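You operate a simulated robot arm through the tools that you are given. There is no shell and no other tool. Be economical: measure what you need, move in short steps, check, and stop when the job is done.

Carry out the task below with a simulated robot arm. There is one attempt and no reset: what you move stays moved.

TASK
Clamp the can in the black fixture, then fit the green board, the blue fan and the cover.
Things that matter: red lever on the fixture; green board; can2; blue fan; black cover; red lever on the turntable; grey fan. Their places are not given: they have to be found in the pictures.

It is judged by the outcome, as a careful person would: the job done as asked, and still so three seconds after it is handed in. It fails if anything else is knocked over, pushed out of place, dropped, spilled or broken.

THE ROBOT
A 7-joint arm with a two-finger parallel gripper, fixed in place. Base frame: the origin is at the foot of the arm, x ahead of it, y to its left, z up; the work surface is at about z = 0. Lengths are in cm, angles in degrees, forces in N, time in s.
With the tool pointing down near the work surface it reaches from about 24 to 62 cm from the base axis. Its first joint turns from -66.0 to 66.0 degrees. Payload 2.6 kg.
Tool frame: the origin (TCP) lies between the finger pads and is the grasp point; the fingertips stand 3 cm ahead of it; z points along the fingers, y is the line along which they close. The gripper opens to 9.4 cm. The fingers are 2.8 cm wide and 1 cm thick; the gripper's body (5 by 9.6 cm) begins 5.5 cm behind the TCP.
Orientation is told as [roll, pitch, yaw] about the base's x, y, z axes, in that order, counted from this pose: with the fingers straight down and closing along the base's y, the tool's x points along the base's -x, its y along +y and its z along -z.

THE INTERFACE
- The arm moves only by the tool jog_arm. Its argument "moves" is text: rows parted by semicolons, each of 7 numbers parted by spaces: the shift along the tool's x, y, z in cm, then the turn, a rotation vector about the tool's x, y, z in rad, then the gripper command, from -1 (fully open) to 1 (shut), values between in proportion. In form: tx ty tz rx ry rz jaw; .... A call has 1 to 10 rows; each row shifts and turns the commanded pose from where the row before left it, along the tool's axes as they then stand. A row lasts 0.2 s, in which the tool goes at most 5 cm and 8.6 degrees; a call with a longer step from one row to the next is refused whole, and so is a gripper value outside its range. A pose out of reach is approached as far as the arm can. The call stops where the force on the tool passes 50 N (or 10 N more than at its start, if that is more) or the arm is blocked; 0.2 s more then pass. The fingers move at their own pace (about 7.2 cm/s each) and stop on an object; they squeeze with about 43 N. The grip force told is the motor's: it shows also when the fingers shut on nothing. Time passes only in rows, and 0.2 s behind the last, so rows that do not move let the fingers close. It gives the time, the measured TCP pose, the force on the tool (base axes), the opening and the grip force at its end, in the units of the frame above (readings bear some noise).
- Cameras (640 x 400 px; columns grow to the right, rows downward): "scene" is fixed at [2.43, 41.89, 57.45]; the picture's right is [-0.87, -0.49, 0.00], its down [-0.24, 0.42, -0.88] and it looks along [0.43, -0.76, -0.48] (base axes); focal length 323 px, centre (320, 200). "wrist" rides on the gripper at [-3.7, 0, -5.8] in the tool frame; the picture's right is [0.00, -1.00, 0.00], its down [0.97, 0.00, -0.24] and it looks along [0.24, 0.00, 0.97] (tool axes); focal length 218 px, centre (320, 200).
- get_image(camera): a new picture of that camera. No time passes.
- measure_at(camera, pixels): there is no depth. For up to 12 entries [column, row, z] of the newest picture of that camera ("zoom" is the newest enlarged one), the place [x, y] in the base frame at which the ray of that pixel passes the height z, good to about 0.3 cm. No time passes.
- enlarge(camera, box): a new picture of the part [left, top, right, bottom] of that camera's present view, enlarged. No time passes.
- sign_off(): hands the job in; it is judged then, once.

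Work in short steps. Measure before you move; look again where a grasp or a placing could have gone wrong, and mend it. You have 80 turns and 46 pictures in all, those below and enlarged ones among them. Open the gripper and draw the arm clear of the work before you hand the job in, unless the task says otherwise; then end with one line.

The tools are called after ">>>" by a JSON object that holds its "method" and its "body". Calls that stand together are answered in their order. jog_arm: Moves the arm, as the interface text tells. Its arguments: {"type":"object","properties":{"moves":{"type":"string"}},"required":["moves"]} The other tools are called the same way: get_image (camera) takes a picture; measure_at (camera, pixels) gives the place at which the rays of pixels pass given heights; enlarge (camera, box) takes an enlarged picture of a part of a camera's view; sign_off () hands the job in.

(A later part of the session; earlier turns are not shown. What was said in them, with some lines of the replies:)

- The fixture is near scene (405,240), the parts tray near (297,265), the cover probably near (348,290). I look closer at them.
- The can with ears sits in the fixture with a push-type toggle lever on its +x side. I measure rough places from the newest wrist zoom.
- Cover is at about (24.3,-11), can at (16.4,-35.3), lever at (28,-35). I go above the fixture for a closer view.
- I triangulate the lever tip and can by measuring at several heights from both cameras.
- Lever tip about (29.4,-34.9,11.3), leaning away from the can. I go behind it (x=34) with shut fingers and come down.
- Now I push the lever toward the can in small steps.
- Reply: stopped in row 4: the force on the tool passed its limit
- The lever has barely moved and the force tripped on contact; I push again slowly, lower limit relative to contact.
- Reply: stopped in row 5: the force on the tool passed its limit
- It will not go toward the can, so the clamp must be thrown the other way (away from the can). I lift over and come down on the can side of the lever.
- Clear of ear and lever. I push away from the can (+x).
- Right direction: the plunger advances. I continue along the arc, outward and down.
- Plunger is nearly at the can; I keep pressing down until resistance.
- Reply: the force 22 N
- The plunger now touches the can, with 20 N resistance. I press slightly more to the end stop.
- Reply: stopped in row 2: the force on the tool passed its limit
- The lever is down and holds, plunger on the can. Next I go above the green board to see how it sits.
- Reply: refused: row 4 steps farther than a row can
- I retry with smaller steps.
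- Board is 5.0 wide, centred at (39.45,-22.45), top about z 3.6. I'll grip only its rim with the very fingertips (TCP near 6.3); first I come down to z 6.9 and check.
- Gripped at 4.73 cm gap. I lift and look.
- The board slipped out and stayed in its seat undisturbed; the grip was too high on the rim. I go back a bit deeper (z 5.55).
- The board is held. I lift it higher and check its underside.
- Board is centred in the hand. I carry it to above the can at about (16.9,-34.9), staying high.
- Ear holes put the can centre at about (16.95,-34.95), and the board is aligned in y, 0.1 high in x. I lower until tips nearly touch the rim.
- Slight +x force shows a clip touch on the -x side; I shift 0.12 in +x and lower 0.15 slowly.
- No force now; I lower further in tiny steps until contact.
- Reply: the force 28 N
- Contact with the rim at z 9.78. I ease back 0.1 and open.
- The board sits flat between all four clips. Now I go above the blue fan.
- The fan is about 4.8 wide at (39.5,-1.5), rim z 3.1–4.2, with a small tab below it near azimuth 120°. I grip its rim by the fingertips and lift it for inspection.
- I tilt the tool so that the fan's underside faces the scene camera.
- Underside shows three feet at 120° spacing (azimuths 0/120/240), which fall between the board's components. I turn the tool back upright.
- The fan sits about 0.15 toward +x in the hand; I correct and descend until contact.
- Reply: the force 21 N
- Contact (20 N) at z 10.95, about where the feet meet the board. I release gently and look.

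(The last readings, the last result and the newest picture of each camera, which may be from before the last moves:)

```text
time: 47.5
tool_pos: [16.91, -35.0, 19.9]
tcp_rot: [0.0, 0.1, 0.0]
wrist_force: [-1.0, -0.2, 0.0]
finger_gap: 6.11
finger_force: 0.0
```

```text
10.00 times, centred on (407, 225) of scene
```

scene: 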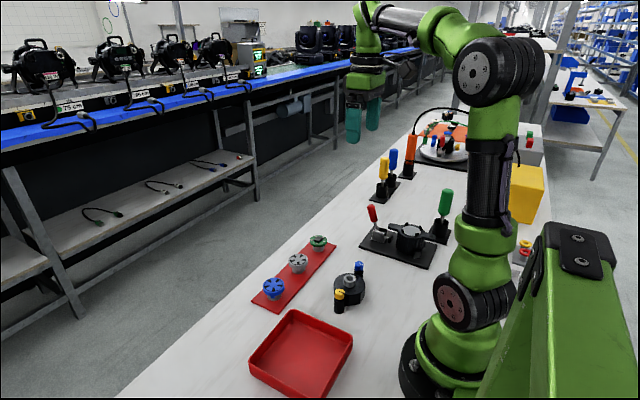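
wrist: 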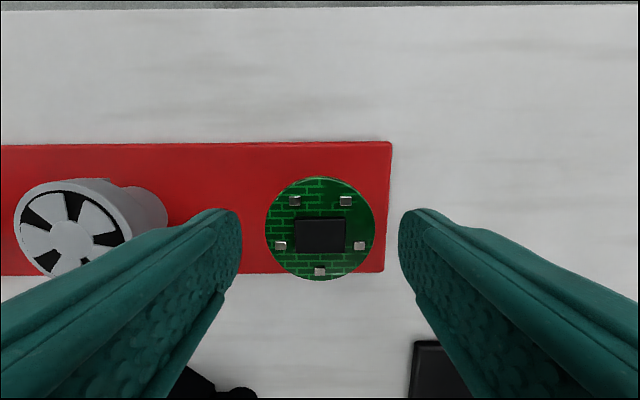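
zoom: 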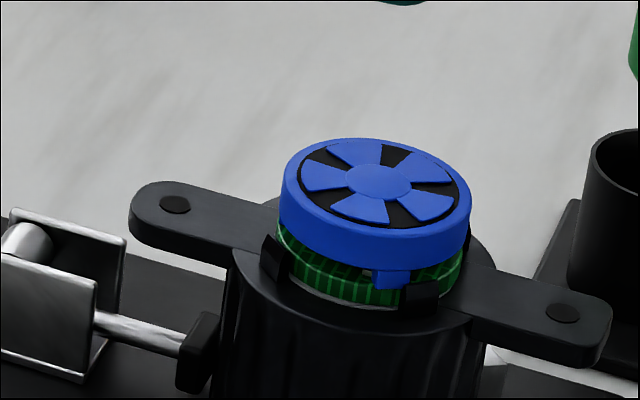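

The fan stands level on the board. Now I go above the cover at about (24.3,-11).

>>> {"method": "jog_arm", "body": {"moves": "-1.4 4 0 0 0 0 -0.3;-1.4 4 0 0 0 0 -0.3;-1.4 4 0 0 0 0 -0.3;-1.4 4 0 0 0 0 -0.3;-1.4 4 0 0 0 0 -0.3;-1.4 4 0 0 0 0 -0.3;0 0 0 0 0 0 -0.3"}}

>>> {"method": "get_image", "body": {"camera": "wrist"}}

>>> {"method": "enlarge", "body": {"camera": "scene", "box": [310, 250, 390, 320]}}

```text
time: 49.1
tool_pos: [25.26, -10.69, 20.1]
tcp_rot: [-0.1, 0.0, 0.1]
wrist_force: [0.9, -0.3, 1.1]
finger_gap: 6.11
finger_force: 0.0
```

```text
7 pictures are left
```

wrist: 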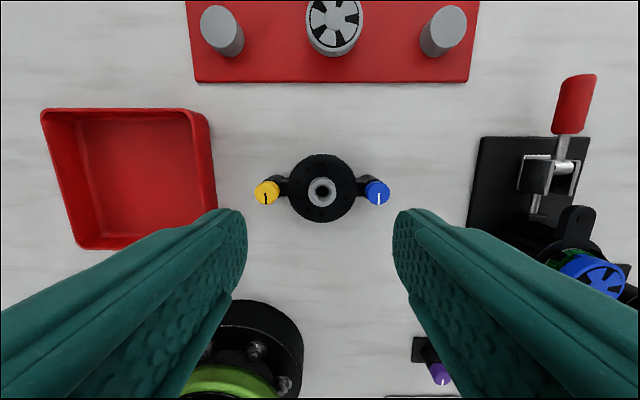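

```text
5.71 times, centred on (350, 285) of scene
```

zoom: 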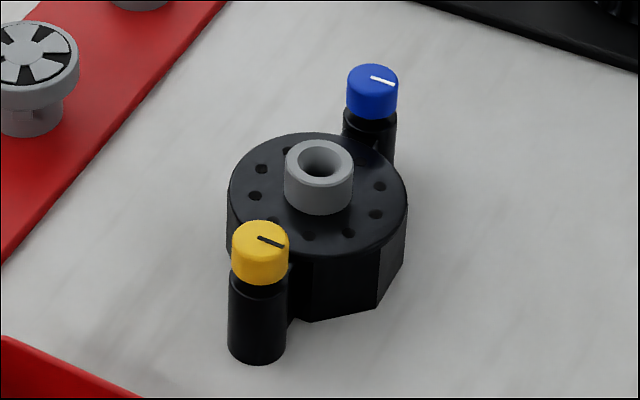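

>>> {"method": "measure_at", "body": {"camera": "wrist", "pixels": [[321, 191, 4], [321, 191, 5], [321, 191, 6], [266, 192, 5], [266, 192, 6], [377, 192, 5], [377, 192, 6], [288, 188, 3.5], [355, 188, 3.5], [321, 153, 3.5], [321, 222, 3.5]]}}

>>> {"method": "measure_at", "body": {"camera": "zoom", "pixels": [[319, 165, 4], [319, 165, 5], [319, 165, 6], [260, 238, 5], [260, 238, 6], [372, 82, 5], [372, 82, 6], [318, 192, 3], [318, 192, 4], [318, 192, 5], [285, 180, 5], [353, 180, 5]]}}

```text
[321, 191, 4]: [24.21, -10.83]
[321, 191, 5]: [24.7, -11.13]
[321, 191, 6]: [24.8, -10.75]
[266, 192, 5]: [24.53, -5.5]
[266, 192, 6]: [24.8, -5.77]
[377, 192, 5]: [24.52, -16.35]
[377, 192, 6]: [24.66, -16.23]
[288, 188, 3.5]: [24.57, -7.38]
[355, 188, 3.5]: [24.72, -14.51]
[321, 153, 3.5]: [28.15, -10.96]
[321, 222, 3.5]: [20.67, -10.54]
```

```text
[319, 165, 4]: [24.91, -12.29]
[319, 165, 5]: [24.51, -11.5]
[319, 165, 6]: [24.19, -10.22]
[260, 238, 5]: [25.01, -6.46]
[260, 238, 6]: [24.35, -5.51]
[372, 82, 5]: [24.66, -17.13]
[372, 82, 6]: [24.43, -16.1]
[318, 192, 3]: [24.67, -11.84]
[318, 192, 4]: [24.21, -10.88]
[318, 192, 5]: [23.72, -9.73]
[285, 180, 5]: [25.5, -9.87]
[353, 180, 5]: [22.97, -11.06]
```

Hub centre is (24.55,-10.95), hub z 4 to 5.5, knobs 10.7 apart like the can's ear holes. I descend onto the hub.

>>> {"method": "jog_arm", "body": {"moves": "0.7 -0.25 4 0 0 0 0.1;0 0 4 0 0 0 0.1;0 0 3 0 0 0 0.1;0 0 1.6 0 0 0 0.1;0 0 0.3 0 0 0 0.1;0 0 0 0 0 0 0.1"}}

>>> {"method": "enlarge", "body": {"camera": "scene", "box": [310, 250, 390, 320]}}

```text
time: 50.5
tool_pos: [24.6, -10.87, 6.99]
tcp_rot: [0.0, 0.0, 0.0]
wrist_force: [0.5, -0.1, -0.6]
finger_gap: 4.23
finger_force: 0.0
```

```text
5.71 times, centred on (350, 285) of scene
```

zoom: 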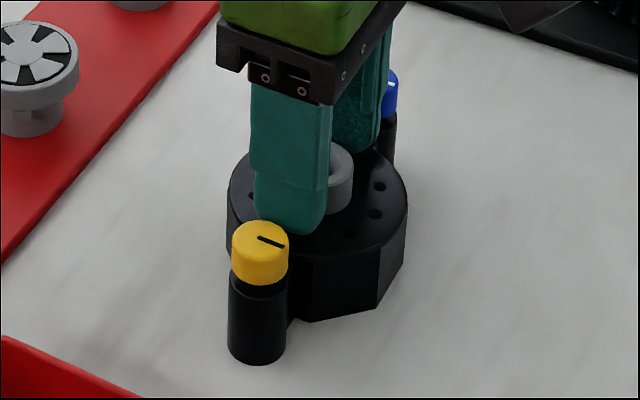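

Fingers straddle the hub with tips just above the lid. I close and lift gently.

>>> {"method": "jog_arm", "body": {"moves": "0 0 0 0 0 0 0.5;0 0 0 0 0 0 0.8;0 0 0 0 0 0 0.8;0 0 0 0 0 0 0.8;0 0 -0.3 0 0 0 0.8;0 0 -0.5 0 0 0 0.8;0 0 -1 0 0 0 0.8;0 0 -2 0 0 0 0.8;0 0 0 0 0 0 0.8"}}

```text
time: 52.5
tool_pos: [24.7, -11.08, 10.85]
tcp_rot: [0.0, 0.0, 0.0]
wrist_force: [0.0, 0.4, -1.8]
finger_gap: 2.68
finger_force: 43.7
```

Cover held (gap 2.68). I lift it high and turn it 90°.

>>> {"method": "jog_arm", "body": {"moves": "0 0 -4 0 0 0 0.8;0 0 -4 0 0 0 0.8;0 0 -3.2 0 0 0 0.8;0 0 0 0 0 0.1428 0.8;0 0 0 0 0 0.1428 0.8;0 0 0 0 0 0.1428 0.8;0 0 0 0 0 0.1428 0.8;0 0 0 0 0 0.1428 0.8;0 0 0 0 0 0 0.8"}}

>>> {"method": "jog_arm", "body": {"moves": "0 0 0 0 0 0.1428 0.8;0 0 0 0 0 0.1428 0.8;0 0 0 0 0 0.1428 0.8;0 0 0 0 0 0.1428 0.8;0 0 0 0 0 0.1428 0.8;0 0 0 0 0 0.1428 0.8;0 0 0 0 0 0 0.8"}}

```text
time: 54.5
tool_pos: [24.46, -11.15, 22.07]
tcp_rot: [0.0, 0.1, -41.0]
wrist_force: [0.5, 0.8, -2.0]
finger_gap: 2.71
finger_force: 42.8
```

```text
time: 56.1
tool_pos: [24.63, -11.0, 21.93]
tcp_rot: [0.0, 0.0, -90.1]
wrist_force: [-0.4, -0.4, -1.6]
finger_gap: 2.69
finger_force: 43.4
```

Now at yaw -90 (tool x = base +y, tool y = base +x). I carry it over to above the can.

>>> {"method": "jog_arm", "body": {"moves": "-3.99 -1.27 0 0 0 0 0.8;-3.99 -1.27 0 0 0 0 0.8;-3.99 -1.27 0 0 0 0 0.8;-3.99 -1.27 0 0 0 0 0.8;-3.99 -1.27 0 0 0 0 0.8;-3.99 -1.27 0 0 0 0 0.8;0 0 3 0 0 0 0.8;0 0 0 0 0 0 0.8"}}

>>> {"method": "enlarge", "body": {"camera": "scene", "box": [367, 185, 447, 245]}}

>>> {"method": "get_image", "body": {"camera": "wrist"}}

```text
time: 57.9
tool_pos: [16.9, -34.88, 19.1]
tcp_rot: [0.0, 0.0, -90.0]
wrist_force: [-0.2, 0.2, -1.1]
finger_gap: 2.73
finger_force: 43.4
```

```text
6.67 times, centred on (407, 215) of scene
```

zoom: 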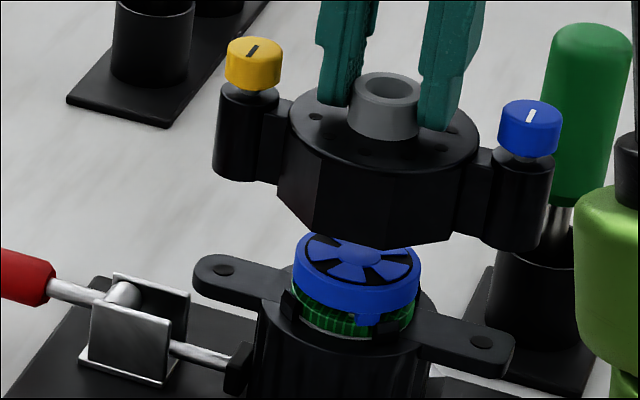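

```text
3 pictures are left
```

wrist: 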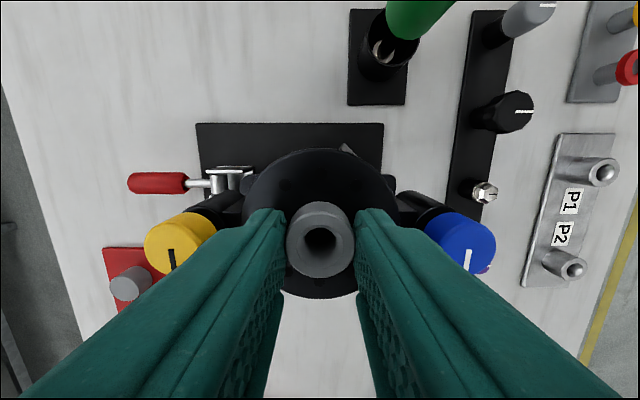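

>>> {"method": "measure_at", "body": {"camera": "zoom", "pixels": [[254, 50, 18], [531, 112, 18], [390, 88, 17.6], [223, 270, 7], [481, 342, 7], [354, 253, 9.8]]}}

>>> {"method": "measure_at", "body": {"camera": "wrist", "pixels": [[174, 238, 18], [465, 243, 18], [320, 237, 17.6]]}}

```text
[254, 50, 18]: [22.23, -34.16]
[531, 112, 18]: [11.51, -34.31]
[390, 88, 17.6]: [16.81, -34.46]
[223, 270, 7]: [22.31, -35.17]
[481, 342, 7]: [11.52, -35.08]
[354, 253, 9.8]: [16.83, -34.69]
```

```text
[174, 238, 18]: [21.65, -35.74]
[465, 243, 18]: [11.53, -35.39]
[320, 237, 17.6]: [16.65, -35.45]
```

Knobs project to x 22.2/11.5, matching the holes at 22.3/11.5, so alignment is good; I shift 0.1 in -y and descend, watching force.

>>> {"method": "jog_arm", "body": {"moves": "-0.1 0.05 1 0 0 0 0.8;0 0 0.8 0 0 0 0.8;0 0 0.5 0 0 0 0.8;0 0 0.5 0 0 0 0.8;0 0 0 0 0 0 0.8"}}

>>> {"method": "jog_arm", "body": {"moves": "0 0 0.3 0 0 0 0.8;0 0 0.3 0 0 0 0.8;0 0 0.3 0 0 0 0.8;0 0 0 0 0 0 0.8"}}

```text
time: 59.1
tool_pos: [16.87, -35.08, 16.15]
tcp_rot: [0.0, 0.1, -90.1]
wrist_force: [0.0, 0.3, -1.1]
finger_gap: 2.69
finger_force: 43.1
```

```text
time: 60.1
tool_pos: [17.0, -35.14, 15.35]
tcp_rot: [0.0, 0.0, -89.9]
wrist_force: [-0.2, 0.0, -1.6]
finger_gap: 2.69
finger_force: 43.3
```

No contact so far, the lid passes over the fan. I look once and continue slowly.

>>> {"method": "enlarge", "body": {"camera": "scene", "box": [367, 195, 447, 255]}}

>>> {"method": "jog_arm", "body": {"moves": "0 0 0.2 0 0 0 0.8;0 0 0.2 0 0 0 0.8;0 0 0.2 0 0 0 0.8;0 0 0 0 0 0 0.8"}}

```text
6.67 times, centred on (407, 225) of scene
```

zoom: 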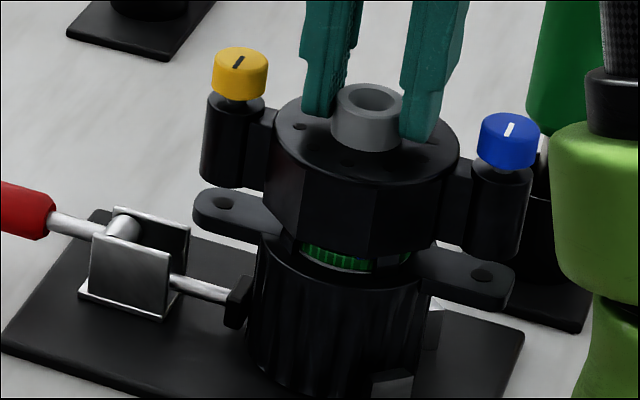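

```text
time: 61.1
tool_pos: [16.99, -35.14, 14.85]
tcp_rot: [0.0, 0.0, -90.0]
wrist_force: [0.2, -0.4, -2.3]
finger_gap: 2.7
finger_force: 42.8
```

Posts are over the ear holes within about 0.1–0.15; I nudge +0.1 y, +0.05 x and lower further.

>>> {"method": "jog_arm", "body": {"moves": "0.1 0.05 0.2 0 0 0 0.8;0 0 0.2 0 0 0 0.8;0 0 0 0 0 0 0.8"}}

>>> {"method": "jog_arm", "body": {"moves": "0 0 0.15 0 0 0 0.8;0 0 0.15 0 0 0 0.8;0 0 0 0 0 0 0.8"}}

```text
time: 61.9
tool_pos: [17.05, -35.12, 14.43]
tcp_rot: [0.0, 0.0, -90.0]
wrist_force: [0.4, 0.0, -1.2]
finger_gap: 2.7
finger_force: 42.9
```

```text
time: 62.7
tool_pos: [17.16, -35.21, 14.09]
tcp_rot: [-0.1, 0.0, -90.0]
wrist_force: [-0.9, 0.4, -1.6]
finger_gap: 2.68
finger_force: 42.7
```

>>> {"method": "jog_arm", "body": {"moves": "0.12 -0.08 0 0 0 0 0.8;0 0 0.1 0 0 0 0.8;0 0 0 0 0 0 0.8"}}

>>> {"method": "jog_arm", "body": {"moves": "0 0 0.1 0 0 0 0.8;0 0 0.1 0 0 0 0.8;0 0 0 0 0 0 0.8"}}

```text
time: 63.5
tool_pos: [17.05, -34.94, 14.05]
tcp_rot: [0.0, 0.0, -89.9]
wrist_force: [-0.2, 0.3, -1.7]
finger_gap: 2.69
finger_force: 43.2
```

```text
time: 64.3
tool_pos: [16.99, -34.99, 13.87]
tcp_rot: [0.0, -0.2, -90.0]
wrist_force: [-1.3, 6.3, 21.2]
finger_gap: 2.7
finger_force: 42.8
```

Contact at z 13.87, as expected for the lid on the rim. I release and withdraw upward.

>>> {"method": "jog_arm", "body": {"moves": "0 0 -0.05 0 0 0 0.8;0 0 0 0 0 0 0.1;0 0 0 0 0 0 0.1;0 0 -1.5 0 0 0 0.1;0 0 -4 0 0 0 0.1;0 0 -4 0 0 0 0.1;0 0 -4 0 0 0 0.1;0 0 0 0 0 0 -0.5"}}

>>> {"method": "enlarge", "body": {"camera": "scene", "box": [357, 190, 453, 270]}}

```text
time: 66.1
tool_pos: [16.88, -34.91, 27.26]
tcp_rot: [0.1, 0.0, -90.1]
wrist_force: [0.2, 0.4, -0.5]
finger_gap: 7.04
finger_force: 0.0
```

```text
5.00 times, centred on (405, 230) of scene
```

zoom: 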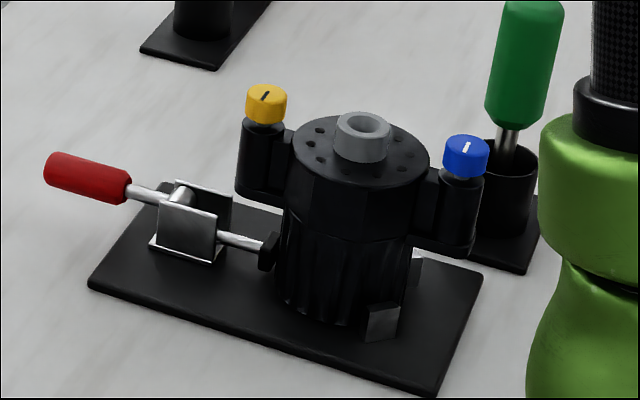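

The cover is seated flush with its posts on the ears and the clamp lever still down. I draw the arm clear.

>>> {"method": "jog_arm", "body": {"moves": "0 0 -3 0 0 0 -1;2 3.5 0 0 0 0 -1;2 3.5 0 0 0 0 -1;2 3.5 0 0 0 0 -1;0 0 0 0 0 0 -1"}}

>>> {"method": "get_image", "body": {"camera": "scene"}}

```text
time: 67.3
tool_pos: [27.68, -28.99, 30.31]
tcp_rot: [0.0, 0.0, -90.0]
wrist_force: [-1.3, 0.1, -0.2]
finger_gap: 9.38
finger_force: 0.2
```

```text
0 pictures are left
```

scene: 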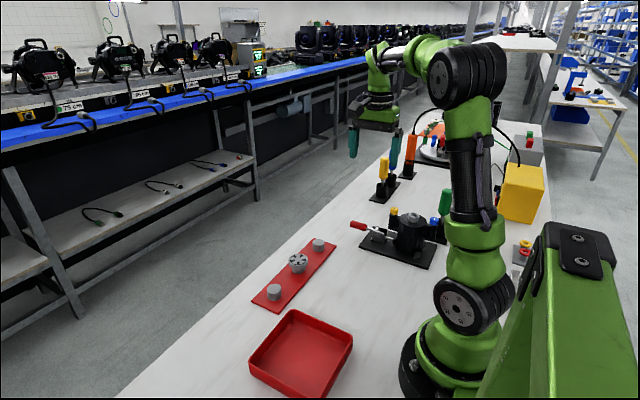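

Everything is in place and the arm is clear, so I hand the job in.

>>> {"method": "sign_off", "body": {}}

```text
The job is handed in.
```

The can is clamped in the black fixture with the green board, blue fan and black cover fitted on it. I did not turn the cover's yellow and blue knobs. The arm was drawn clear before hand-in, and nothing else was moved.
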